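You operate a simulated robot arm through the tools that you are given. There is no shell and no other tool. Be economical: measure what you need, move in short steps, check, and stop when the job is done.

The job below is to be done with a simulated robot arm. You get a single attempt, and the scene is never put back.

JOB
Stand the blue tub on the scale and add 3 scoops of powder.
Fine: zero the scale with the empty tub on; close the powder tub and put the scoop back. Set down upright: blue tub.
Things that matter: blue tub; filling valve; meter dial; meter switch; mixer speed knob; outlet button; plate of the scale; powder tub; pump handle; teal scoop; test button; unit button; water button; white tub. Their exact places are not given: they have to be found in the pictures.

The check looks at the end state, three seconds after you hand in, the way a careful person would. Anything else that was tipped, shoved, dropped, spilled or broken makes it a failure.

ROBOT AND FRAMES
A 7-joint arm with a two-finger parallel gripper on a trunk, on a base that drives. Base frame: it is fixed to the floor where the robot stands at the start and does not move with it; the origin is under the middle of the robot, x ahead of it, y to its left, z up; the surface under the hand at the start is at about z = 900. Units: mm, degrees, N and s.
Its first joint turns from -149.0 to 149.0 degrees. Places, roughly: blue tub [500, -1250, 500]; filling valve [800, -1000, 900]; meter dial [700, -600, 900]; meter switch [600, -600, 900]; mixer speed knob [900, -600, 1000]; outlet button [800, -700, 1000]; plate of the scale [700, 200, 900]; pump handle [900, -1000, 1100]; test button [600, -600, 900]; unit button [600, 100, 900]; water button [800, -600, 900]; yellow tub [500, -1250, 500]. Payload 3.5 kg.
The tool frame sits at the grasp point between the pads (the TCP): z along the fingers, y along the line on which they close. The tips reach 23 mm beyond it. Largest opening 94 mm; finger width 38, thickness 10; the body of the gripper, 54 by 96 mm, starts 39 mm behind the TCP.
Orientation is that of the tool frame in the base frame, as a unit quaternion [x, y, z, w]. With the fingers straight down and closing along the base's y, the tool's x points along the base's -x, its y along +y and its z along -z.

CONTROLS
- The arm moves only by the tool send_rows. Its argument "commands" is a list that holds one entry, the list of rows, each a list of 7 numbers: the shift along the tool's x, y, z in units of 20 mm (1.0 is 20 mm), then the turn, a rotation vector about the tool's x, y, z in units of 4 degrees (1.0 is 4 degrees), then the opening in per cent of the stroke, from 0 (shut) to 100 (fully open). In form: [[[x, y, z, wx, wy, wz, gripper], ...]]. A call has 1 to 20 rows; each row shifts and turns the commanded pose from where the row before left it, along the tool's axes as they then stand. A call with a number of a shift or a turn outside -1 to 1 is refused whole. Each row takes 0.2 s and may step no farther than 50 mm and 8.6 degrees from the row before; otherwise, or with a gripper value out of range, the whole call is refused. Where a pose cannot be reached the arm comes as near as it can. A force on the tool above 40 N (or 10 N above the force at the start of the call, whichever is more), or a blocked arm, ends the call early, and 0.2 s more pass. Each finger travels about 153 mm/s and halts on what it meets, pressing with about 31 N; the grip force reading is that of the motor and also rises with nothing between the fingers. The clock runs only during rows and for 0.2 s after the last one: add rows that do not move to give the fingers time. It gives the time, the measured TCP pose, the force on the tool (base axes), the opening and the grip force at its end, in the units of the frame above (readings bear some noise), with the torque about the TCP (base axes, N m) and any sound that the robot's microphone picked up.
- Cameras (640 x 400 px; columns grow to the right, rows downward): "scene" is now at [-250.9, 142.2, 1295.4]; the picture's right is [-0.52, -0.85, 0.00], its down [-0.29, 0.17, -0.94] and it looks along [0.81, -0.49, -0.33] (base axes); focal length 269 px, centre (320, 200). "wrist" rides on the gripper at [86, 16, -74] in the tool frame; the picture's right is [-0.18, 0.98, 0.00], its down [-0.58, -0.11, -0.81] and it looks along [-0.79, -0.15, 0.59] (tool axes); focal length 243 px, centre (320, 200).
- snapshot(camera): a new picture of that camera. It takes no simulated time.
- drive_base(legs): drives the robot by 1 to 6 legs, each [ahead, left, turn to the left] in mm, mm and degrees, along the robot's own axes; the way and the turn of a leg run together, so that a leg with both is an arc; at most 1500 mm and 180 degrees a leg. The arm and the cameras ride along, it lands a little off, and it stops where it bumps. It gives what a move gives.
- head_to(pan, tilt): turns the head with the scene camera to pan (to the left, within 143 degrees either way) and tilt (down, from -29 to 69), counted from straight ahead of the robot. It gives what a move gives.
- measure_at(camera, pixels): for up to 12 pixels [column, row] of the newest picture of that camera ("zoom" is the newest enlarged one), the place [x, y, z] in the base frame of the surface seen there, good to about 3 mm. It takes no simulated time.
- zoom(camera, box): a new picture of the part [left, top, right, bottom] of that camera's present view, enlarged. It takes no simulated time.
- hand_in(): hands the job in; it is judged then, once.

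Keep the steps short. Do not move on a guess: measure, check each grasp and each placing, and mend mistakes. In all there are 80 turns and 60 pictures (those below and enlarged ones count). Leave the gripper open and the arm clear of the work at the hand-in unless told otherwise, and finish with a single line.

The tools are called after "Call:" as name(argument=value, ...) on one line, values as JSON. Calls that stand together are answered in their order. send_rows: Moves the arm, as the interface text tells. Its arguments: {"type":"object","properties":{"commands":{"type":"array","items":{"type":"array","items":{"type":"array","items":{"type":"number"}}}}},"required":["commands"]} The other tools are called the same way: drive_base (legs) drives the base; head_to (pan, tilt) turns the head that bears the scene camera; snapshot (camera) takes a picture; measure_at (camera, pixels) gives the place of the surface under pixels of a picture; zoom (camera, box) takes an enlarged picture of a part of a camera's view; hand_in () hands the job in.

At the start:

```text
time: 0.0
ee_pos: [787.2, -8.8, 999.5]
orientation: [0.0, 1.0, 0.0, 0.0]
wrist_force: [0.2, -0.8, 0.2]
ft_torque: [0.01, 0.0, 0.02]
finger_gap: 93.9
finger_force: 0.0
robot x, y, heading: [6.3, 0.9, 0.1]
head pan, tilt: [-31.3, 19.5]
```

scene: 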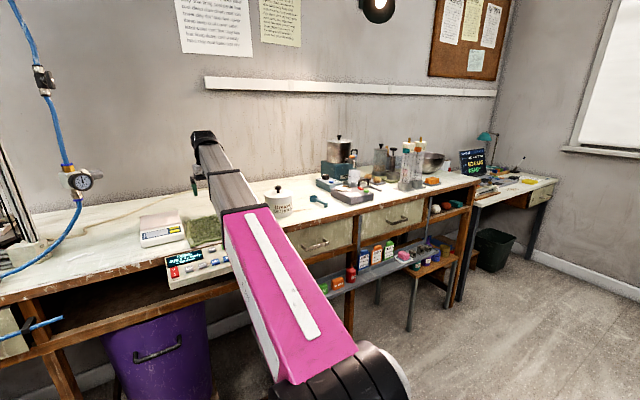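
wrist: 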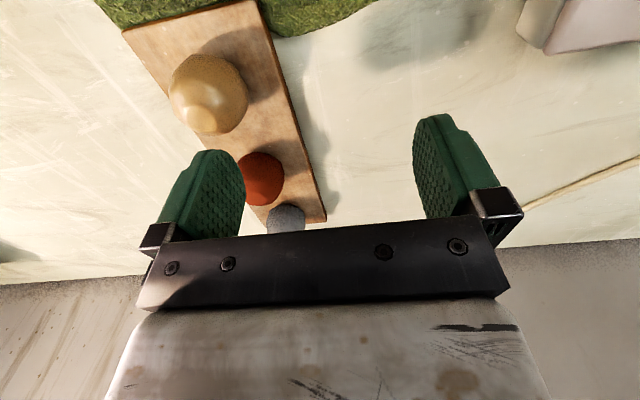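

I see a bench with a scale at about (160,228), and a shelf with tubs at about (430,255). I'll zoom in on both areas.

Call:
zoom(camera="scene", box=[300, 120, 560, 300])

Call:
zoom(camera="scene", box=[100, 170, 340, 320])

```text
2.22 times, centred on (430, 210) of scene
```

zoom: 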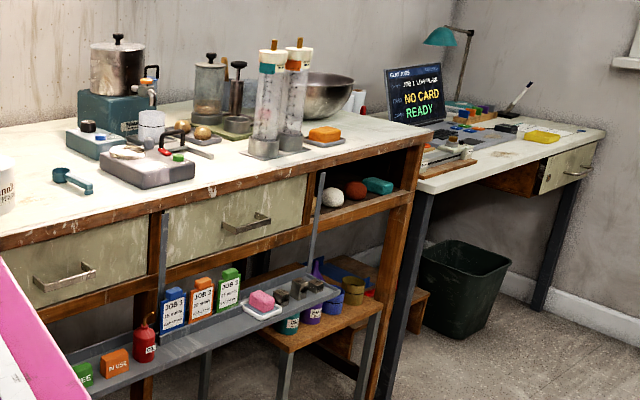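

```text
2.67 times, centred on (220, 245) of scene
```

zoom: 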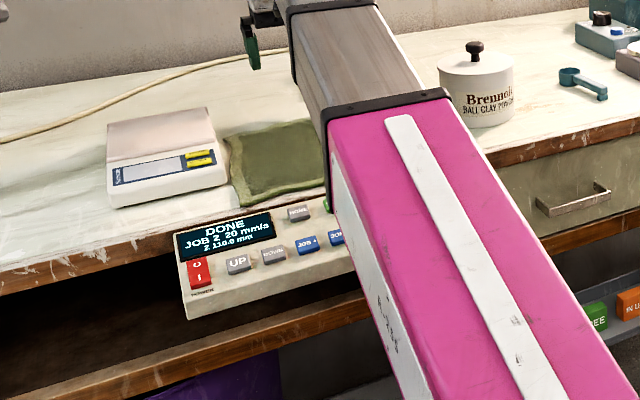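

Zoom shows the powder pot (lid knob at zoom (474,50)), teal scoop at (585,82) and scale at (165,150). I'll measure these.

Call:
measure_at(camera="zoom", pixels=[[474, 50], [475, 125], [440, 95], [512, 95], [570, 75], [603, 97], [585, 85], [160, 130], [198, 157], [195, 154], [110, 160], [120, 205]])

Call:
measure_at(camera="scene", pixels=[[419, 246], [426, 248], [435, 245], [444, 238], [428, 240], [443, 251], [419, 268], [405, 255], [460, 262], [435, 262]])

Call:
zoom(camera="scene", box=[390, 220, 490, 282])

```text
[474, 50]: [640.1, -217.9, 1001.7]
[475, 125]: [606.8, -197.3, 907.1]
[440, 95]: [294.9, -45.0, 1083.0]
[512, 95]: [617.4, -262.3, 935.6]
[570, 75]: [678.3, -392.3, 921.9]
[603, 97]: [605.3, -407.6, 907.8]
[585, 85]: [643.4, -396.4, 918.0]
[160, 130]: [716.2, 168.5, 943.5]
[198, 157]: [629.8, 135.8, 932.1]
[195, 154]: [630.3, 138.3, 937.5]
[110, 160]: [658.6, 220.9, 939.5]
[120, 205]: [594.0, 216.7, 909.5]
```

```text
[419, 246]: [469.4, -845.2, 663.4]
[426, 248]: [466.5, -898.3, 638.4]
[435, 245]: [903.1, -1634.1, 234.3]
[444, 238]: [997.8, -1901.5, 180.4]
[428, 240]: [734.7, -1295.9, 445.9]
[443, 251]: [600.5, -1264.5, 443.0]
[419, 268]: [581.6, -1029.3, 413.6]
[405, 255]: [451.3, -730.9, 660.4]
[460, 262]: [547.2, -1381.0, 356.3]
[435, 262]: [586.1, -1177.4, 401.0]
```

```text
6.40 times, centred on (440, 251) of scene
```

zoom: 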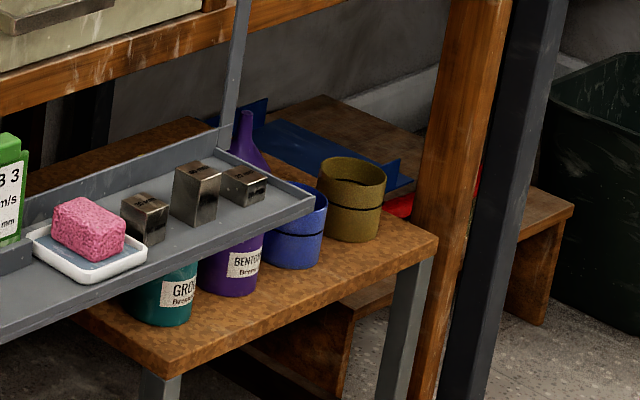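

The blue tub sits open at zoom (295,230) on a low stool. I'll measure it and the surroundings: shelf edge, bench leg, neighbouring tubs and bench edge.

Call:
measure_at(camera="zoom", pixels=[[290, 255], [265, 245], [322, 225], [310, 262], [352, 205], [312, 205], [435, 240], [165, 370], [460, 200], [500, 300], [175, 300], [225, 280]])

Call:
measure_at(camera="scene", pixels=[[438, 250], [330, 218], [470, 181], [440, 191], [467, 230], [458, 290], [500, 197], [411, 325], [323, 285], [372, 285], [280, 190], [475, 290]])

```text
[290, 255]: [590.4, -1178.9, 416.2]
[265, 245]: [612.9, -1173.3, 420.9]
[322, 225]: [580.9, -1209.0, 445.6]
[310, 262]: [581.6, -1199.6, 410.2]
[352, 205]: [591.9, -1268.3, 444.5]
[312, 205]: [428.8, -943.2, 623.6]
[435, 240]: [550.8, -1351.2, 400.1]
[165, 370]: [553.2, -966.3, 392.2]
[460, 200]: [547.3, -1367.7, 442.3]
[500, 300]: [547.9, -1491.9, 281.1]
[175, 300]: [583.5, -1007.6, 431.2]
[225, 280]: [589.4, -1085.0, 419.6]
```

```text
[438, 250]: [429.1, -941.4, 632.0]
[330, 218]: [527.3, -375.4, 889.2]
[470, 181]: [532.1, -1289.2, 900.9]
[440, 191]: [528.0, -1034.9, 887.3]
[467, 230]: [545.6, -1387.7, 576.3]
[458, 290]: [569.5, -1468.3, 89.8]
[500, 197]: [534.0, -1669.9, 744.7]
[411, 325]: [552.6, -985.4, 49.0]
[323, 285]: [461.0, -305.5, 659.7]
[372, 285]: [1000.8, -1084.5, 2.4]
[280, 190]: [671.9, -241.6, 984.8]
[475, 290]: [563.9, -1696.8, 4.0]
```

The tub stands about (615,-1200), z 400, on the stool under the bench's open end. The bench edge is at x≈528. I'll back off so the hand clears the bench, then drive to the right and look down.

Call:
drive_base(legs=[[-450, 0, 0], [0, -1180, 0]])

Call:
head_to(pan=0, tilt=35)

Call:
snapshot(camera="scene")

```text
time: 2.3
ee_pos: [505.2, -7.2, 999.3]
orientation: [-0.002, 1.0, 0.0, 0.0]
wrist_force: [0.5, 0.4, -0.2]
ft_torque: [-0.02, -0.01, -0.01]
finger_gap: 94.1
finger_force: 0.0
robot x, y, heading: [-281.8, 0.4, 0.1]
head pan, tilt: [-31.3, 19.5]
stopped in leg 1: the robot was blocked; the commanded pose is now the measured one
```

```text
time: 3.3
ee_pos: [504.8, -8.1, 1000.8]
orientation: [-0.002, 1.0, 0.0, -0.001]
wrist_force: [1.0, -0.2, 0.9]
ft_torque: [-0.01, 0.02, -0.05]
finger_gap: 94.0
finger_force: 0.0
robot x, y, heading: [-282.2, 3.4, 0.4]
head pan, tilt: [0.0, 35.0]
```

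```text
54 pictures are left
```

scene: 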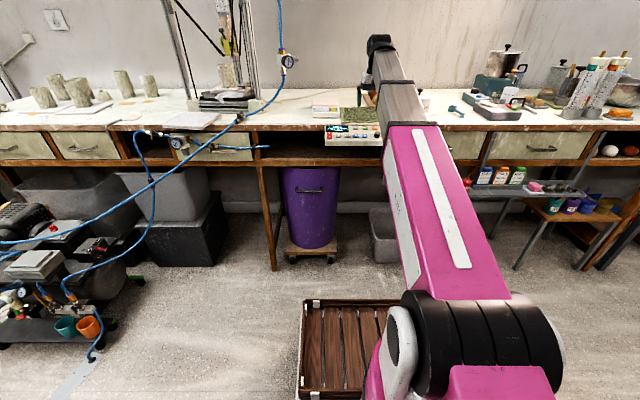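

The base was blocked at x≈-282. Before driving on, I'll look behind and to the right.

Call:
head_to(pan=-140, tilt=40)

Call:
snapshot(camera="scene")

Call:
head_to(pan=-75, tilt=35)

Call:
snapshot(camera="scene")

```text
time: 5.5
ee_pos: [506.6, -6.5, 1000.0]
orientation: [-0.001, 1.0, 0.001, 0.0]
wrist_force: [-0.3, 0.9, 0.3]
ft_torque: [0.01, -0.03, -0.03]
finger_gap: 94.1
finger_force: 0.1
robot x, y, heading: [-279.4, 1.2, 0.3]
head pan, tilt: [-140.0, 40.0]
```

```text
53 pictures are left
```

scene: 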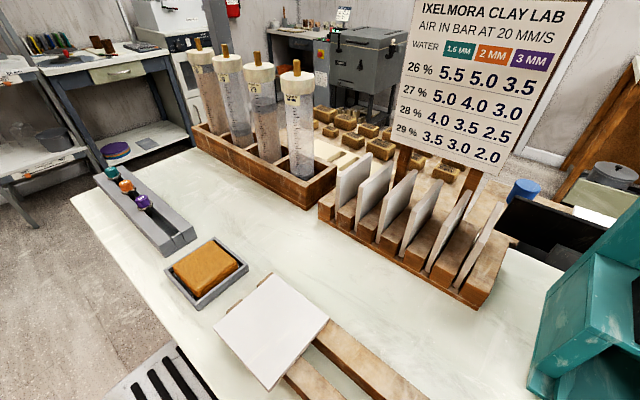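

```text
time: 6.8
ee_pos: [505.1, -6.7, 1000.3]
orientation: [-0.002, 1.0, 0.0, 0.0]
wrist_force: [1.5, 0.1, 0.4]
ft_torque: [-0.02, 0.03, 0.0]
finger_gap: 94.1
finger_force: 0.2
robot x, y, heading: [-281.6, -2.6, 0.3]
head pan, tilt: [-75.0, 35.0]
```

```text
52 pictures are left
```

scene: 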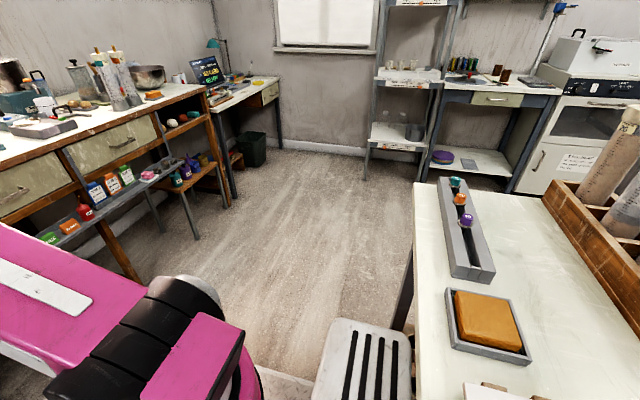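

There's a table behind and a small slatted step beside it at about (365,355). I'll measure both to plan a clear path.

Call:
measure_at(camera="scene", pixels=[[320, 330], [345, 320], [412, 340], [316, 385], [285, 385], [415, 185], [403, 270], [255, 370], [185, 150], [195, 235]])

Call:
zoom(camera="scene", box=[120, 120, 240, 195])

```text
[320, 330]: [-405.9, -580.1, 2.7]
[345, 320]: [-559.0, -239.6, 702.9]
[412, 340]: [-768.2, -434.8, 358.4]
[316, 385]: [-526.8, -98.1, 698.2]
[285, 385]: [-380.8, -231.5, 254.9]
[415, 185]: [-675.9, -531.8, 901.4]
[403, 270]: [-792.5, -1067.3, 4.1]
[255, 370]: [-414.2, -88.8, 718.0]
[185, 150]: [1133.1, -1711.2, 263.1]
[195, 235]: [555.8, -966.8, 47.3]
```

```text
5.33 times, centred on (180, 158) of scene
```

zoom: 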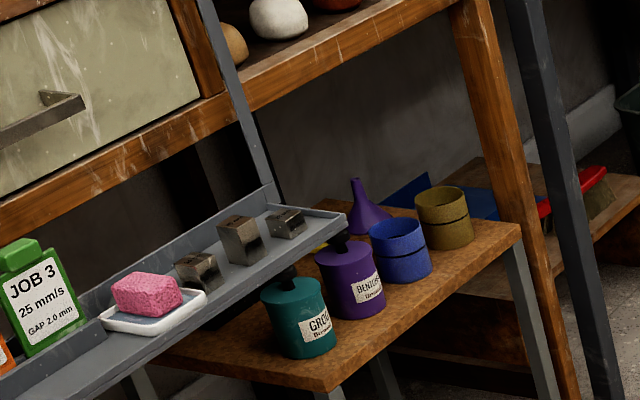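

The path right is clear on the floor. I'll pull the hand back 200 mm, then drive right by 1190 mm, keeping off the table behind.

Call:
send_rows(commands=[[[1, 0, 0, 0, 0, 0, 100], [1, 0, 0, 0, 0, 0, 100], [1, 0, 0, 0, 0, 0, 100], [1, 0, 0, 0, 0, 0, 100], [1, 0, 0, 0, 0, 0, 100], [1, 0, 0, 0, 0, 0, 100], [1, 0, 0, 0, 0, 0, 100], [1, 0, 0, 0, 0, 0, 100], [1, 0, 0, 0, 0, 0, 100], [1, 0, 0, 0, 0, 0, 100]]])

Call:
drive_base(legs=[[40, 0, 0], [0, -1195, 0]])

Call:
head_to(pan=10, tilt=45)

Call:
snapshot(camera="scene")

```text
time: 9.1
ee_pos: [312.3, -8.9, 1000.1]
orientation: [-0.001, 1.0, -0.002, 0.005]
wrist_force: [6.8, -1.1, -11.5]
ft_torque: [-0.24, -0.52, -0.1]
finger_gap: 93.8
finger_force: 0.1
robot x, y, heading: [-284.9, -0.7, 0.4]
head pan, tilt: [-75.0, 35.0]
stopped in row 10: the force on the tool passed its limit at 47 N (the readings are from after the stop); the commanded pose is now the measured one
```

```text
time: 15.6
ee_pos: [379.8, -1183.0, 1000.0]
orientation: [-0.023, 1.0, 0.0, 0.004]
wrist_force: [10.3, -0.2, -26.2]
ft_torque: [-0.67, -1.58, -0.32]
finger_gap: 94.2
finger_force: 0.1
robot x, y, heading: [-214.0, -1201.5, 2.6]
head pan, tilt: [-75.0, 35.0]
```

```text
time: 17.2
ee_pos: [379.8, -1184.0, 1000.0]
orientation: [-0.023, 1.0, -0.001, 0.005]
wrist_force: [7.7, 0.0, -19.6]
ft_torque: [-0.45, -1.12, -0.18]
finger_gap: 93.7
finger_force: 0.0
robot x, y, heading: [-215.8, -1199.9, 2.8]
head pan, tilt: [10.0, 45.0]
```

```text
50 pictures are left
```

scene: 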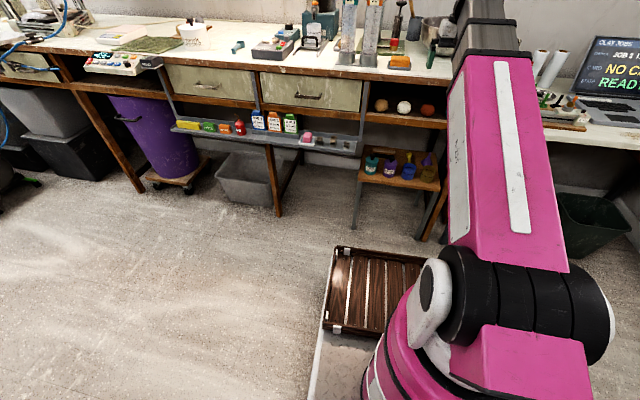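

The hand was pressing on the arm itself, so I'll ease it 60 mm outward. Then I'll zoom on the tubs near (405,165).

Call:
send_rows(commands=[[[-1, 0, 0, 0, 0, 0, 100], [-1, 0, 0, 0, 0, 0, 100], [-1, 0, 0, 0, 0, 0, 100]]])

Call:
zoom(camera="scene", box=[340, 80, 460, 155])

Call:
zoom(camera="scene", box=[340, 130, 460, 205])

```text
time: 18.0
ee_pos: [440.3, -1180.4, 1001.7]
orientation: [-0.024, 1.0, -0.001, 0.004]
wrist_force: [0.3, -0.2, -0.5]
ft_torque: [0.0, 0.0, 0.01]
finger_gap: 94.0
finger_force: 0.1
robot x, y, heading: [-213.1, -1200.4, 2.9]
head pan, tilt: [10.0, 45.0]
```

```text
5.33 times, centred on (400, 118) of scene
```

zoom: 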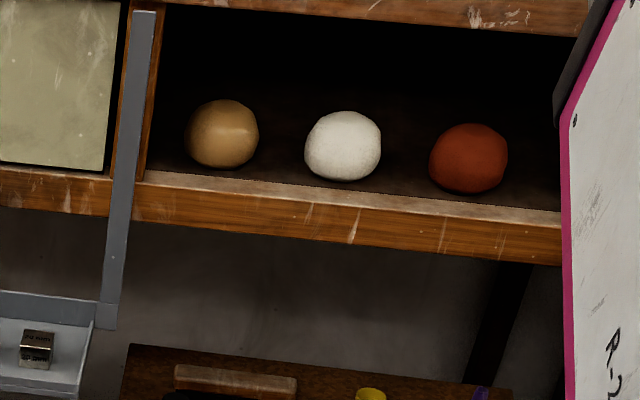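

```text
5.33 times, centred on (400, 168) of scene
```

zoom: 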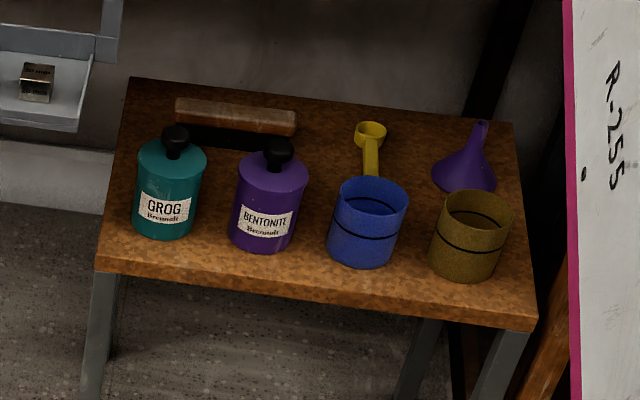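

Clear view now. The blue tub is second from the right in the front row, with a yellow scoop behind it. I'll measure rims and gaps.

Call:
measure_at(camera="zoom", pixels=[[333, 205], [405, 205], [370, 182], [368, 218], [362, 262], [328, 245], [400, 240], [440, 205], [430, 262], [305, 190], [290, 245], [370, 165]])

Call:
measure_at(camera="scene", pixels=[[400, 120], [400, 125], [400, 82], [400, 190], [357, 150], [348, 157]])

```text
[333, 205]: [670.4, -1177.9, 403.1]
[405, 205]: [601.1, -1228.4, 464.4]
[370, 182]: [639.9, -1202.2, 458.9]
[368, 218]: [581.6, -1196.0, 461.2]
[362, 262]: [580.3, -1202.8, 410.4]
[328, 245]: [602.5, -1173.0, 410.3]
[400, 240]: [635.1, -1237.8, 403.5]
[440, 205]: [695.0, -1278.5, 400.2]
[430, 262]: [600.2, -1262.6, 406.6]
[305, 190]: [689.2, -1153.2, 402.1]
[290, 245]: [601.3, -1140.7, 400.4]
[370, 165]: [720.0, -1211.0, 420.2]
```

```text
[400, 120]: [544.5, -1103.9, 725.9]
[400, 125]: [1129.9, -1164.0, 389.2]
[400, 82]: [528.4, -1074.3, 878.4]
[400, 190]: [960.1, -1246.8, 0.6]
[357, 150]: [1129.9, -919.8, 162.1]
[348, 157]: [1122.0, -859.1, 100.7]
```

The blue tub is about 65 mm wide and 64 mm high, centred at (612,-1203). Its neighbours leave ~25 mm gaps, and the bench underside is at z≈725. I'll come in at 45° from the front, with fingers closing along y and opened to ~78 mm. First I square the yaw, shift to y=-1203 and descend in front of the bench.

Call:
send_rows(commands=[[[0, 0, 0, 0, 0, 0.7, 83], [0, -1, 0.5, 0, 0, 0, 83], [0, -0.15, 1, 0, 0, 0, 83], [0, 0, 1, 0, 0, 0, 83], [0, 0, 1, 0, 0, 0, 83], [0, 0, 1, 0, 0, 0, 83], [0, 0, 1, 0, 0, 0, 83], [0, 0, 1, 0, 0, 0, 83], [0, 0, 1, 0, 0, 0, 83], [0, 0, 1, 0, 0, 0, 83], [0, 0, 1, 0, 0, 0, 83], [0, 0, 1, 0, 0, 0, 83], [0, 0, 1, 0, 0, 0, 83], [0, 0, 1, 0, 0, 0, 83], [0, 0, 1, 0, 0, 0, 83]]])

Call:
send_rows(commands=[[[0, 0, 0, 0, -1, 0, 83], [0, 0, 0, 0, -1, 0, 83], [0, 0, 0, 0, -1, 0, 83], [0, 0, 0, 0, -1, 0, 83], [0, 0, 0, 0, -1, 0, 83], [0, 0, 0, 0, -1, 0, 83], [0, 0, 0, 0, -1, 0, 83], [0, 0, 0, 0, -1, 0, 83], [0, 0, 0, 0, -1, 0, 83], [0, 0, 0, 0, -1, 0, 83], [0, 0, 0, 0, -1, 0, 83], [0, 0, 0, 0, -0.25, 0, 83], [0, 0, 0, 0, 0, 0, 83]]])

```text
time: 21.2
ee_pos: [442.4, -1203.8, 730.5]
orientation: [0.001, 1.0, 0.0, 0.005]
wrist_force: [0.3, -0.5, 0.5]
ft_torque: [-0.01, -0.03, -0.01]
finger_gap: 77.9
finger_force: 0.1
robot x, y, heading: [-211.2, -1203.2, 2.6]
head pan, tilt: [10.0, 45.0]
```

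```text
time: 24.0
ee_pos: [442.1, -1203.8, 731.6]
orientation: [0.001, 0.922, -0.002, 0.388]
wrist_force: [0.0, 0.4, 0.1]
ft_torque: [-0.02, -0.01, -0.01]
finger_gap: 78.2
finger_force: 0.0
robot x, y, heading: [-214.1, -1201.4, 2.8]
head pan, tilt: [10.0, 45.0]
```

Pitched 45°, pointing ahead and down. Next I move 89 mm along tool x onto the approach line, then 140 mm along tool z of the 313 mm needed, and look with the wrist camera.

Call:
send_rows(commands=[[[1, 0, 0, 0, 0, 0, 83], [1, 0, 0, 0, 0, 0, 83], [1, 0, 0, 0, 0, 0, 83], [1, 0, 0, 0, 0, 0, 83], [0.44, 0, 0, 0, 0, 0, 83], [0, 0, 1, 0, 0, 0, 83], [0, 0, 1, 0, 0, 0, 83], [0, 0, 1, 0, 0, 0, 83], [0, 0, 1, 0, 0, 0, 83], [0, 0, 1, 0, 0, 0, 83], [0, 0, 1, 0, 0, 0, 83], [0, 0, 1, 0, 0, 0, 83], [0, 0, 0, 0, 0, 0, 83]]])

Call:
snapshot(camera="wrist")

```text
time: 26.8
ee_pos: [480.4, -1202.6, 570.6]
orientation: [0.0, 0.922, -0.001, 0.387]
wrist_force: [0.3, -0.4, -0.7]
ft_torque: [0.01, -0.03, -0.02]
finger_gap: 77.9
finger_force: 0.0
robot x, y, heading: [-210.6, -1200.9, 2.8]
head pan, tilt: [10.0, 45.0]
```

```text
47 pictures are left
```

wrist: 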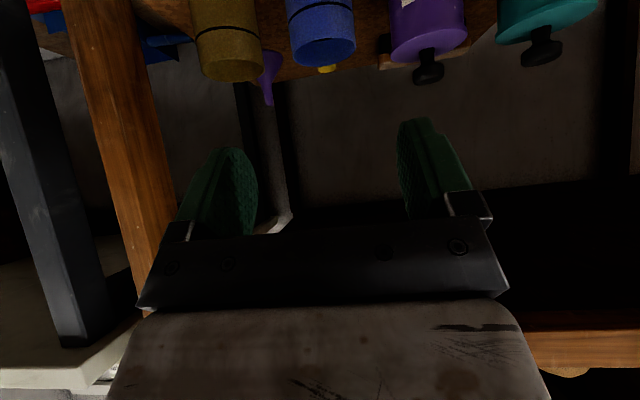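

The wrist view, which is upside-down here, shows the blue tub at (322,30) between the finger lines. I'll measure its sides and the neighbours.

Call:
measure_at(camera="wrist", pixels=[[291, 30], [353, 25], [322, 40], [322, 15], [322, 64], [256, 30], [392, 40], [325, 69], [256, 10], [390, 20]])

```text
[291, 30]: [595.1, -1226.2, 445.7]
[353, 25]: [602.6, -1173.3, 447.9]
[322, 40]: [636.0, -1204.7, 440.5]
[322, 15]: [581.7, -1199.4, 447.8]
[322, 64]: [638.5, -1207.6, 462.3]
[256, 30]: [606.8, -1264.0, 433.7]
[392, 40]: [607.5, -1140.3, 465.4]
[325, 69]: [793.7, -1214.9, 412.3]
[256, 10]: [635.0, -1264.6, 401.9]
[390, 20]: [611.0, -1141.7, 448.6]
```

The centre is confirmed at y≈-1202, with ~12 mm clearance on each side. I'll advance 173 mm along the tool axis.

Call:
send_rows(commands=[[[0, 0, 1, 0, 0, 0, 83], [0, 0, 1, 0, 0, 0, 83], [0, 0, 1, 0, 0, 0, 83], [0, 0, 1, 0, 0, 0, 83], [0, 0, 1, 0, 0, 0, 83], [0, 0, 1, 0, 0, 0, 83], [0, 0, 1, 0, 0, 0, 83], [0, 0, 1, 0, 0, 0, 83], [0, 0, 0.6, 0, 0, 0, 83], [0, 0, 0, 0, 0, 0, 83]]])

Call:
snapshot(camera="wrist")

```text
time: 29.0
ee_pos: [602.0, -1206.7, 450.9]
orientation: [0.0, 0.922, 0.0, 0.386]
wrist_force: [0.3, -0.1, -0.6]
ft_torque: [0.05, -0.05, -0.01]
finger_gap: 77.9
finger_force: 0.0
robot x, y, heading: [-213.7, -1203.4, 2.7]
head pan, tilt: [10.0, 45.0]
```

```text
46 pictures are left
```

wrist: 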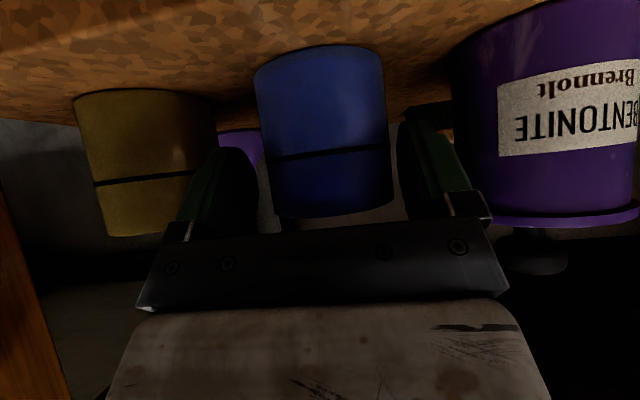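

The tub sits between the fingers, with both neighbours clear. Next I close the gripper.

Call:
send_rows(commands=[[[0, 0, 0, 0, 0, 0, 72], [0, 0, 0, 0, 0, 0, 64], [0, 0, 0, 0, 0, 0, 55], [0, 0, 0, 0, 0, 0, 55], [0, 0, 0, 0, 0, 0, 55]]])

```text
time: 30.2
ee_pos: [603.3, -1205.7, 451.5]
orientation: [0.001, 0.922, -0.001, 0.387]
wrist_force: [0.4, -1.9, 0.1]
ft_torque: [0.01, 0.01, 0.0]
finger_gap: 58.6
finger_force: 31.5
robot x, y, heading: [-215.5, -1203.0, 2.9]
head pan, tilt: [10.0, 45.0]
```

Grip at 58.6 mm with 31 N. I'll lift 20 mm straight up and check.

Call:
send_rows(commands=[[[-0.36, 0, -0.35, 0, 0, 0, 50], [-0.36, 0, -0.35, 0, 0, 0, 50], [-0.36, 0, -0.35, 0, 0, 0, 50], [0, 0, 0, 0, 0, 0, 50]]])

Call:
snapshot(camera="wrist")

```text
time: 31.2
ee_pos: [601.5, -1205.6, 480.7]
orientation: [0.001, 0.922, -0.002, 0.386]
wrist_force: [0.2, 0.3, -0.8]
ft_torque: [-0.03, -0.05, 0.01]
finger_gap: 58.6
finger_force: 31.2
robot x, y, heading: [-215.5, -1200.6, 2.7]
head pan, tilt: [10.0, 45.0]
```

```text
45 pictures are left
```

wrist: 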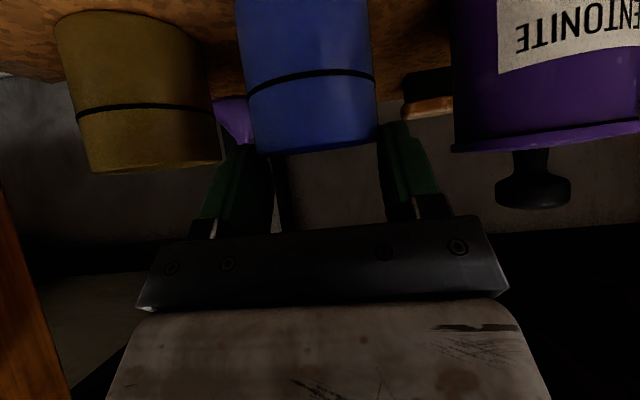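

The tub's rim moved down in the hand's view together with the yellow tub, so it may not have lifted. I'll measure it.

Call:
measure_at(camera="wrist", pixels=[[310, 60], [310, 140], [245, 80], [370, 60], [140, 60], [140, 160], [312, 20], [260, 150], [375, 135], [150, 110], [310, 95]])

Call:
zoom(camera="scene", box=[340, 130, 460, 205])

```text
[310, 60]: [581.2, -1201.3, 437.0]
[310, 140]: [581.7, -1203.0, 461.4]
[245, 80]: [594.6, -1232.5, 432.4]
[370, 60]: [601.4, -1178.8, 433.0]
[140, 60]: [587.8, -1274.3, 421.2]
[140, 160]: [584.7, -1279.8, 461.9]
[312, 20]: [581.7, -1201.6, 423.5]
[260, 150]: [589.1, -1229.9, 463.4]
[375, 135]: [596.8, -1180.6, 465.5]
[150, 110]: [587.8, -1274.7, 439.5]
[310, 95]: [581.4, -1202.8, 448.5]
```

```text
5.33 times, centred on (400, 168) of scene
```

zoom: 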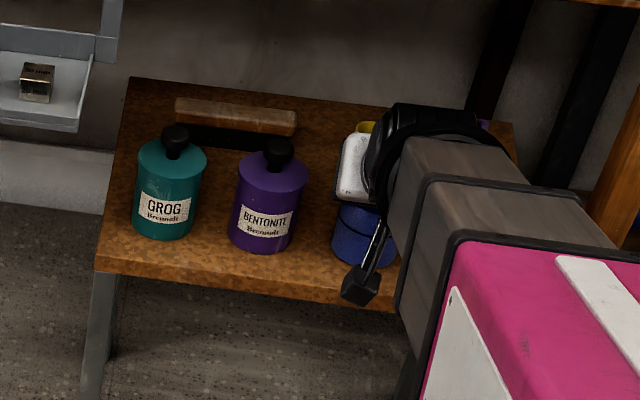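

The tub stayed on the stool and the fingers slid up it. I'll look closely at the contact.

Call:
zoom(camera="wrist", box=[170, 80, 490, 280])

```text
2.00 times, centred on (330, 180) of wrist
```

zoom: 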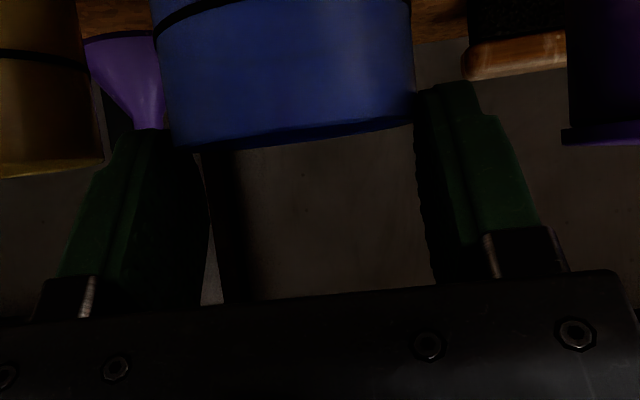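

Only the tips were touching. I'll reopen to 83 %, go about 10 mm deeper (target TCP (612,-1203,451)), regrip and lift slowly.

Call:
send_rows(commands=[[[0, 0, 0, 0, 0, 0, 70], [0, 0, 0, 0, 0, 0, 83], [0, 0, 0, 0, 0, 0, 83], [0.35, 0.07, 0.7, 0, 0, 0, 83], [0.35, 0.07, 0.7, 0, 0, 0, 83], [0, 0, 0, 0, 0, 0, 83]]])

Call:
snapshot(camera="wrist")

```text
time: 32.6
ee_pos: [614.8, -1202.7, 450.4]
orientation: [0.001, 0.922, -0.002, 0.386]
wrist_force: [0.0, -0.2, -0.4]
ft_torque: [0.02, 0.03, 0.01]
finger_gap: 77.8
finger_force: 0.0
robot x, y, heading: [-215.2, -1204.8, 2.9]
head pan, tilt: [10.0, 45.0]
```

```text
42 pictures are left
```

wrist: 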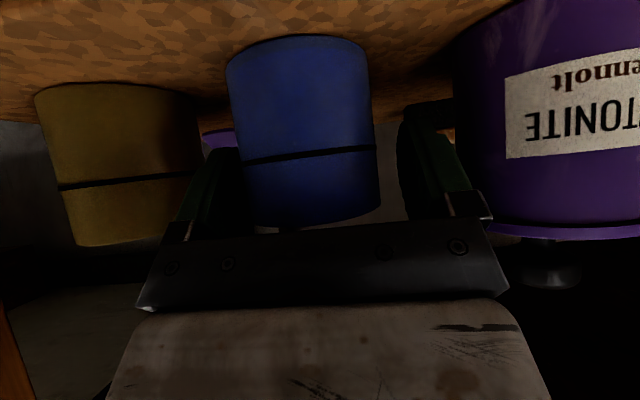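

The tub sits deeper now. I'll close and lift slowly.

Call:
send_rows(commands=[[[0, 0, 0, 0, 0, 0, 72], [0, 0, 0, 0, 0, 0, 64], [0, 0, 0, 0, 0, 0, 50], [0, 0, 0, 0, 0, 0, 30], [0, 0, 0, 0, 0, 0, 30], [0, 0, 0, 0, 0, 0, 30]]])

Call:
send_rows(commands=[[[-0.1, 0, -0.1, 0, 0, 0, 30], [-0.1, 0, -0.1, 0, 0, 0, 30], [-0.1, 0, -0.1, 0, 0, 0, 30], [-0.2, 0, -0.2, 0, 0, 0, 30], [-0.2, 0, -0.2, 0, 0, 0, 30], [0, 0, 0, 0, 0, 0, 30]]])

Call:
snapshot(camera="wrist")

```text
time: 34.0
ee_pos: [613.7, -1203.0, 450.8]
orientation: [0.001, 0.922, -0.001, 0.387]
wrist_force: [-0.2, 0.3, 0.9]
ft_torque: [0.02, -0.02, -0.01]
finger_gap: 58.9
finger_force: 30.9
robot x, y, heading: [-213.3, -1198.2, 2.8]
head pan, tilt: [10.0, 45.0]
```

```text
time: 35.4
ee_pos: [613.7, -1202.0, 469.6]
orientation: [0.001, 0.922, -0.001, 0.387]
wrist_force: [0.2, -0.2, 0.2]
ft_torque: [0.02, -0.02, 0.0]
finger_gap: 59.1
finger_force: 31.0
robot x, y, heading: [-215.3, -1201.6, 3.0]
head pan, tilt: [10.0, 45.0]
```

```text
41 pictures are left
```

wrist: 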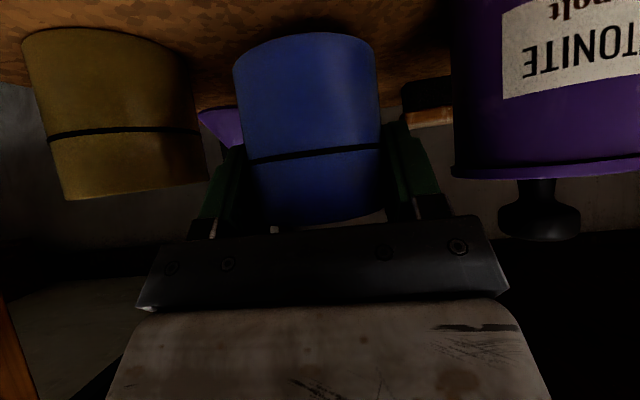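

The tub is lifting with the hand. I'll retreat along the tool axis out from under the bench.

Call:
send_rows(commands=[[[0, 0, -0.3, 0, 0, 0, 30], [0, 0, -0.6, 0, 0, 0, 30], [0, 0, -0.6, 0, 0, 0, 30], [0, 0, -0.8, 0, 0, 0, 30], [0, 0, -0.8, 0, 0, 0, 30], [0, 0, -0.8, 0, 0, 0, 30], [0, 0, -0.8, 0, 0, 0, 30], [0, 0, -0.8, 0, 0, 0, 30], [0, 0, -0.8, 0, 0, 0, 30], [0, 0, -0.8, 0, 0, 0, 30], [0, 0, -0.8, 0, 0, 0, 30], [0, 0, -0.8, 0, 0, 0, 30], [0, 0, -0.8, 0, 0, 0, 30], [0, 0, -0.8, 0, 0, 0, 30], [0, 0, -0.8, 0, 0, 0, 30], [0, 0, -0.5, 0, 0, 0, 30], [0, 0, 0, 0, 0, 0, 30]]])

Call:
snapshot(camera="wrist")

```text
time: 39.0
ee_pos: [446.5, -1201.5, 629.5]
orientation: [0.001, 0.922, -0.001, 0.387]
wrist_force: [-0.4, -0.4, -0.9]
ft_torque: [-0.01, 0.0, -0.02]
finger_gap: 59.2
finger_force: 31.3
robot x, y, heading: [-212.8, -1199.7, 2.7]
head pan, tilt: [10.0, 45.0]
```

```text
40 pictures are left
```

wrist: 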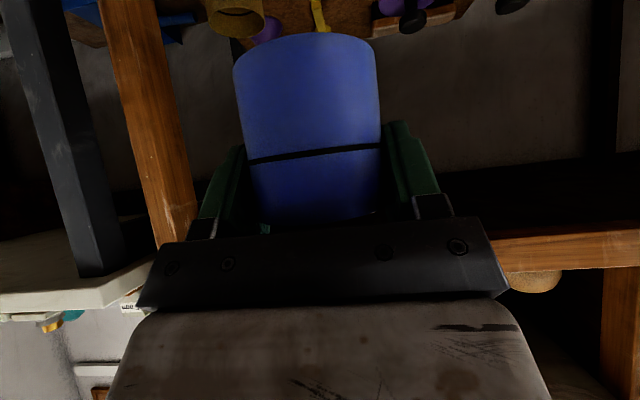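

Out and held firmly. I'll raise it straight up about 425 mm.

Call:
send_rows(commands=[[[-0.5, 0, -0.49, 0, 0, 0, 30], [-0.9, 0, -0.88, 0, 0, 0, 30], [-0.9, 0, -0.88, 0, 0, 0, 30], [-0.9, 0, -0.88, 0, 0, 0, 30], [-0.9, 0, -0.88, 0, 0, 0, 30], [-0.9, 0, -0.88, 0, 0, 0, 30], [-0.9, 0, -0.88, 0, 0, 0, 30], [-0.9, 0, -0.88, 0, 0, 0, 30], [-0.9, 0, -0.88, 0, 0, 0, 30], [-0.9, 0, -0.88, 0, 0, 0, 30], [-0.9, 0, -0.88, 0, 0, 0, 30], [-0.9, 0, -0.88, 0, 0, 0, 30], [-0.9, 0, -0.88, 0, 0, 0, 30], [-0.9, 0, -0.88, 0, 0, 0, 30], [-0.9, 0, -0.88, 0, 0, 0, 30], [-0.9, 0, -0.88, 0, 0, 0, 30], [-0.9, 0, -0.88, 0, 0, 0, 30], [-0.5, 0, -0.49, 0, 0, 0, 30], [0, 0, 0, 0, 0, 0, 30]]])

Call:
drive_base(legs=[[-30, 0, -2.8], [0, 1370, 0]])

Call:
head_to(pan=0, tilt=25)

Call:
snapshot(camera="scene")

```text
time: 43.0
ee_pos: [447.4, -1199.8, 1064.4]
orientation: [0.0, 0.922, -0.001, 0.387]
wrist_force: [1.3, 0.1, -0.6]
ft_torque: [-0.02, 0.0, -0.01]
finger_gap: 59.1
finger_force: 31.5
robot x, y, heading: [-211.6, -1200.4, 2.6]
head pan, tilt: [10.0, 45.0]
```

```text
time: 50.3
ee_pos: [396.8, 156.9, 1063.6]
orientation: [0.008, 0.922, -0.004, 0.387]
wrist_force: [0.0, 0.2, -0.7]
ft_torque: [0.04, -0.01, 0.0]
finger_gap: 58.7
finger_force: 31.2
robot x, y, heading: [-263.7, 166.9, 1.8]
head pan, tilt: [10.0, 45.0]
```

```text
time: 51.1
ee_pos: [396.5, 158.3, 1064.0]
orientation: [0.009, 0.922, -0.004, 0.386]
wrist_force: [-0.4, 0.0, -0.5]
ft_torque: [-0.01, 0.0, 0.0]
finger_gap: 58.8
finger_force: 31.7
robot x, y, heading: [-261.3, 174.6, 1.7]
head pan, tilt: [0.0, 25.0]
```

```text
39 pictures are left
```

scene: 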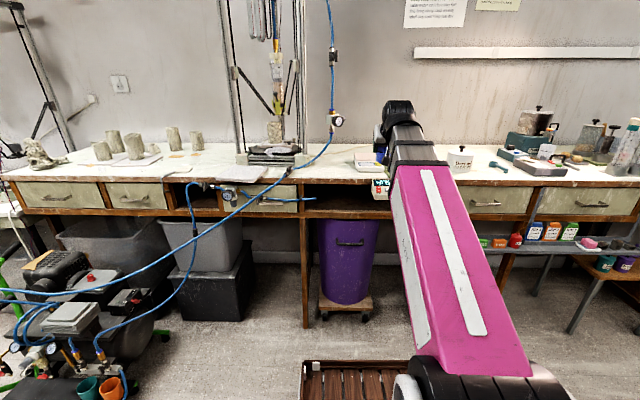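

The tub is held and the scale is around (372,163). I'll zoom in on it.

Call:
zoom(camera="scene", box=[330, 110, 530, 235])

```text
3.20 times, centred on (430, 172) of scene
```

zoom: 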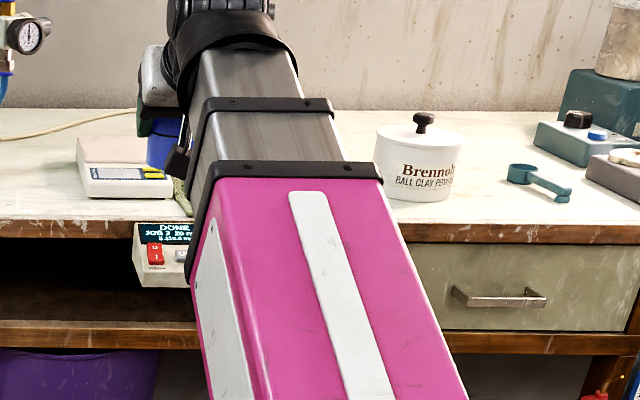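

I'll drive to a station near (-60,-40) facing ahead, from which the scale, pot and scoop are all in reach. The hand stays high at z 1064.

Call:
drive_base(legs=[[0, -205, 0], [200, 0, -1.7]])

Call:
head_to(pan=-5, tilt=32)

Call:
snapshot(camera="scene")

Call:
zoom(camera="scene", box=[250, 80, 410, 180])

```text
time: 53.9
ee_pos: [602.9, -52.8, 1063.1]
orientation: [0.019, 0.922, -0.009, 0.386]
wrist_force: [0.2, -0.6, 0.6]
ft_torque: [0.01, -0.04, -0.03]
finger_gap: 58.6
finger_force: 30.8
robot x, y, heading: [-59.1, -22.8, 0.4]
head pan, tilt: [0.0, 25.0]
```

```text
time: 54.6
ee_pos: [602.6, -52.0, 1062.6]
orientation: [0.019, 0.922, -0.008, 0.387]
wrist_force: [-0.1, 0.8, -0.4]
ft_torque: [-0.01, -0.01, 0.01]
finger_gap: 58.8
finger_force: 31.6
robot x, y, heading: [-59.6, -27.5, 0.5]
head pan, tilt: [-5.0, 32.0]
```

```text
37 pictures are left
```

scene: 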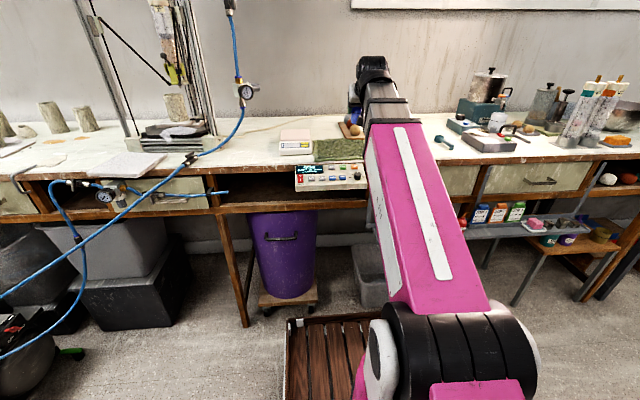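

```text
4.00 times, centred on (330, 130) of scene
```

zoom: 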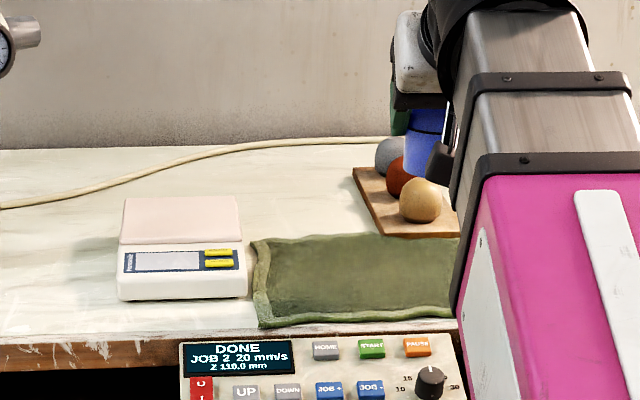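

Call:
measure_at(camera="zoom", pixels=[[125, 235], [240, 235], [127, 200], [236, 200], [181, 218], [217, 250], [219, 264], [165, 262], [120, 295], [245, 295], [420, 180], [300, 270]])

Call:
zoom(camera="scene", box=[276, 136, 316, 161])

```text
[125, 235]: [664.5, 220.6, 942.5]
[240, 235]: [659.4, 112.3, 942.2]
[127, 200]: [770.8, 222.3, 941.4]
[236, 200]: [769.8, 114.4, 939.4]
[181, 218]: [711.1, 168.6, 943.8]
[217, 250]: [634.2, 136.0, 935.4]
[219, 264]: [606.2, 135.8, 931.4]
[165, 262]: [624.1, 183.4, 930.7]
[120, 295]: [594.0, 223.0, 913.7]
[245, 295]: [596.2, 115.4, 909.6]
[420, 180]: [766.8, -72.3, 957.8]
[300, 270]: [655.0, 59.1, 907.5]
```

```text
16.00 times, centred on (296, 148) of scene
```

zoom: 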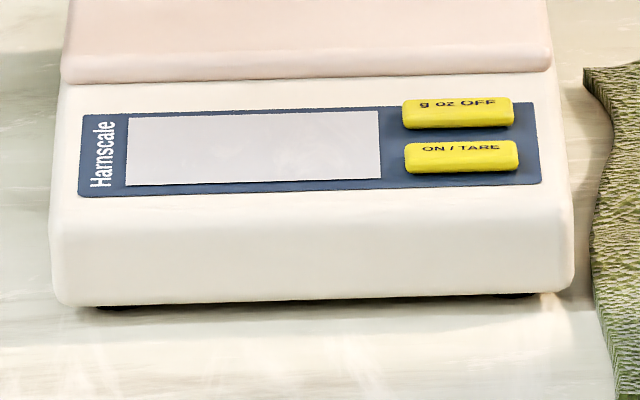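

Plate spans x 662–772, y 112–222, z≈943. The lower button (606,136) reads "ON/TARE", the upper one "g oz OFF". I'll square the yaw and carry the tub to above the plate centre at (717,167), keeping it high.

Call:
send_rows(commands=[[[0, 0, 0, -0.42, 0, -0.41, 30], [-0.285, 0.9125, 0.4, 0, 0, 0, 30], [-0.285, 0.9125, 0.4, 0, 0, 0, 30], [-0.285, 0.9125, 0.4, 0, 0, 0, 30], [-0.285, 0.9125, 0.4, 0, 0, 0, 30], [-0.285, 0.9125, 0.4, 0, 0, 0, 30], [-0.285, 0.9125, 0.4, 0, 0, 0, 30], [-0.285, 0.9125, 0.4, 0, 0, 0, 30], [-0.285, 0.9125, 0.4, 0, 0, 0, 30], [-0.285, 0.9125, 0.4, 0, 0, 0, 30], [-0.285, 0.9125, 0.4, 0, 0, 0, 30], [-0.285, 0.9125, 0.4, 0, 0, 0, 30], [-0.285, 0.9125, 0.4, 0, 0, 0, 30], [0, 0, 0, 0, 0, 0, 30]]])

Call:
head_to(pan=8, tilt=28)

Call:
snapshot(camera="scene")

```text
time: 57.6
ee_pos: [718.1, 165.8, 1044.5]
orientation: [-0.001, 0.922, 0.0, 0.387]
wrist_force: [0.4, -0.7, -0.1]
ft_torque: [0.01, -0.04, 0.02]
finger_gap: 58.7
finger_force: 31.1
robot x, y, heading: [-54.8, -28.6, 0.4]
head pan, tilt: [-5.0, 32.0]
```

```text
time: 58.4
ee_pos: [717.8, 166.1, 1043.5]
orientation: [0.0, 0.922, -0.001, 0.386]
wrist_force: [-0.2, 0.4, -0.1]
ft_torque: [-0.03, -0.02, 0.0]
finger_gap: 58.7
finger_force: 31.2
robot x, y, heading: [-55.9, -29.5, 0.3]
head pan, tilt: [8.0, 28.0]
```

```text
34 pictures are left
```

scene: 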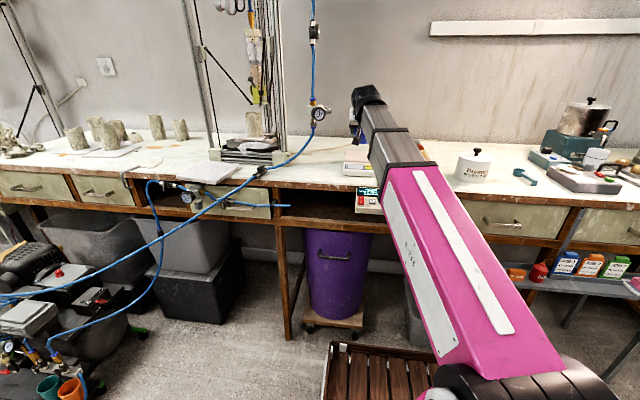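

The tub is above the plate. I lower it 43 mm to just above contact.

Call:
send_rows(commands=[[[0.36, 0, 0.35, 0, 0, 0, 30], [0.36, 0, 0.35, 0, 0, 0, 30], [0.36, 0, 0.35, 0, 0, 0, 30], [0.3, 0, 0.29, 0, 0, 0, 30], [0.15, 0, 0.145, 0, 0, 0, 30], [0, 0, 0, 0, 0, 0, 30]]])

Call:
zoom(camera="wrist", box=[160, 0, 480, 200])

```text
time: 59.8
ee_pos: [717.9, 166.9, 1002.8]
orientation: [0.0, 0.922, -0.001, 0.388]
wrist_force: [0.6, -0.6, 0.4]
ft_torque: [0.0, 0.0, -0.01]
finger_gap: 58.7
finger_force: 31.3
robot x, y, heading: [-54.9, -28.2, 0.5]
head pan, tilt: [8.0, 28.0]
```

```text
2.00 times, centred on (320, 100) of wrist
```

zoom: 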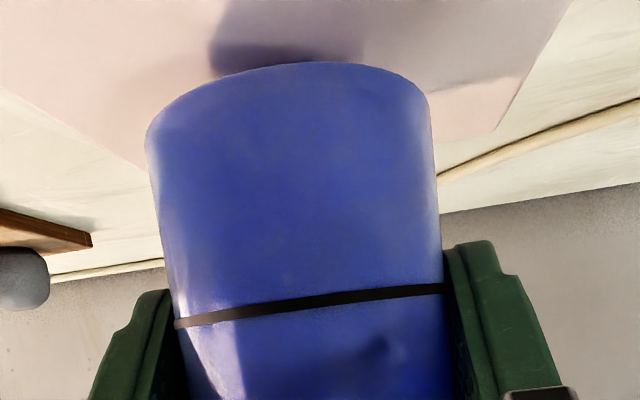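

I'll measure the tub's bottom edge at zoom (315,70) against the plate.

Call:
measure_at(camera="zoom", pixels=[[300, 70], [315, 72], [340, 68], [280, 74], [300, 50], [340, 30], [290, 150], [290, 300]])

Call:
send_rows(commands=[[[0.09, 0, 0.087, 0, 0, 0, 30], [0, 0, 0, 0, 0, 0, 30], [0.036, 0, 0.035, 0, 0, 0, 30], [0, 0, 0, 0, 0, 0, 30]]])

```text
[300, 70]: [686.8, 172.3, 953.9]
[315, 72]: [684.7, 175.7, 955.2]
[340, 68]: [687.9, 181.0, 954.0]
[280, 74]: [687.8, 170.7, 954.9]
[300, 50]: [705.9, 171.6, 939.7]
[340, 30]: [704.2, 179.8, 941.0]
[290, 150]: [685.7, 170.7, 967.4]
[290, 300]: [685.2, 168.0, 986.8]
```

```text
time: 60.8
ee_pos: [717.5, 166.0, 998.3]
orientation: [-0.001, 0.922, 0.0, 0.386]
wrist_force: [0.1, 0.2, -0.4]
ft_torque: [0.03, 0.02, 0.02]
finger_gap: 58.8
finger_force: 31.2
robot x, y, heading: [-57.5, -26.1, 0.4]
head pan, tilt: [8.0, 28.0]
```

Tub bottom was about 12 mm above the plate and I've come down 5. I'll continue in ~1 mm steps, watching the force.

Call:
send_rows(commands=[[[0.036, 0, 0.035, 0, 0, 0, 30], [0.036, 0, 0.035, 0, 0, 0, 30], [0.036, 0, 0.035, 0, 0, 0, 30], [0.036, 0, 0.035, 0, 0, 0, 30], [0, 0, 0, 0, 0, 0, 30]]])

Call:
send_rows(commands=[[[0.036, 0, 0.035, 0, 0, 0, 30], [0.036, 0, 0.035, 0, 0, 0, 30], [0, 0, 0, 0, 0, 0, 30]]])

Call:
send_rows(commands=[[[0.036, 0, 0.035, 0, 0, 0, 30], [0.036, 0, 0.035, 0, 0, 0, 30], [0, 0, 0, 0, 0, 0, 30]]])

```text
time: 62.0
ee_pos: [720.0, 166.9, 995.0]
orientation: [-0.001, 0.922, 0.0, 0.387]
wrist_force: [-0.4, 0.2, 0.1]
ft_torque: [-0.04, -0.02, 0.01]
finger_gap: 58.6
finger_force: 31.3
robot x, y, heading: [-57.4, -29.2, 0.8]
head pan, tilt: [8.0, 28.0]
```

```text
time: 62.8
ee_pos: [718.4, 165.4, 992.9]
orientation: [-0.001, 0.922, 0.0, 0.387]
wrist_force: [-0.4, -0.2, -0.4]
ft_torque: [0.02, -0.01, 0.01]
finger_gap: 58.8
finger_force: 31.0
robot x, y, heading: [-57.0, -27.1, 0.7]
head pan, tilt: [8.0, 28.0]
```

```text
time: 63.6
ee_pos: [719.2, 164.7, 991.0]
orientation: [0.0, 0.922, 0.0, 0.388]
wrist_force: [-1.0, -0.2, 2.3]
ft_torque: [-0.01, 0.01, -0.02]
finger_gap: 58.7
finger_force: 30.7
robot x, y, heading: [-58.4, -25.7, 0.6]
head pan, tilt: [8.0, 28.0]
```

Force rises to 2.3 N, so it's nearly on the plate. I'll go one more mm and then check.

Call:
send_rows(commands=[[[0.03, 0, 0.029, 0, 0, 0, 30], [0, 0, 0, 0, 0, 0, 30]]])

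Call:
zoom(camera="wrist", box=[160, 0, 480, 200])

```text
time: 64.2
ee_pos: [719.1, 164.7, 991.2]
orientation: [0.0, 0.922, -0.001, 0.388]
wrist_force: [-3.1, -0.3, 6.9]
ft_torque: [0.04, 0.16, 0.0]
finger_gap: 58.8
finger_force: 31.3
robot x, y, heading: [-55.4, -27.0, 0.5]
head pan, tilt: [8.0, 28.0]
```

```text
2.00 times, centred on (320, 100) of wrist
```

zoom: 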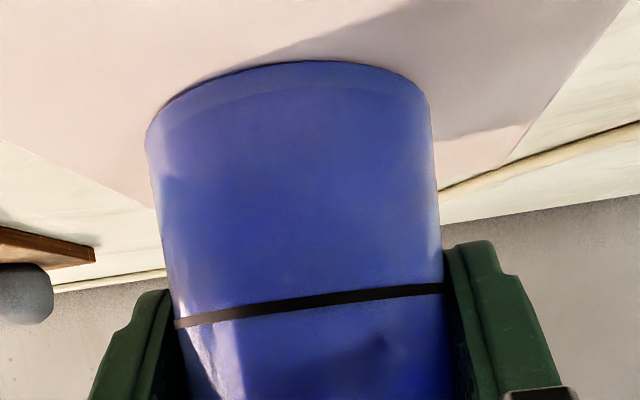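

It stands on the plate (6.9 N). I'll open, back off along the tool axis and look.

Call:
send_rows(commands=[[[0, 0, 0, 0, 0, 0, 58], [0, 0, 0, 0, 0, 0, 66], [0, 0, 0, 0, 0, 0, 75], [0, 0, 0, 0, 0, 0, 90], [0, 0, -0.5, 0, 0, 0, 95], [0, 0, -1, 0, 0, 0, 95], [0, 0, -1, 0, 0, 0, 95], [0, 0, -1, 0, 0, 0, 95], [0, 0, -1, 0, 0, 0, 95], [0, 0, -1, 0, 0, 0, 95], [0, 0, -1, 0, 0, 0, 95], [0, 0, 0, 0, 0, 0, 95]]])

Call:
snapshot(camera="wrist")

```text
time: 66.8
ee_pos: [625.3, 165.5, 1081.2]
orientation: [0.0, 0.922, -0.001, 0.387]
wrist_force: [0.1, 0.6, -1.2]
ft_torque: [0.02, 0.01, 0.03]
finger_gap: 89.2
finger_force: 0.1
robot x, y, heading: [-62.1, -28.3, 0.6]
head pan, tilt: [8.0, 28.0]
```

```text
31 pictures are left
```

wrist: 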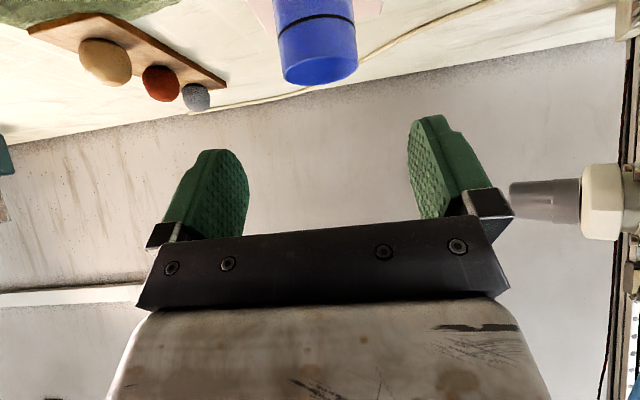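

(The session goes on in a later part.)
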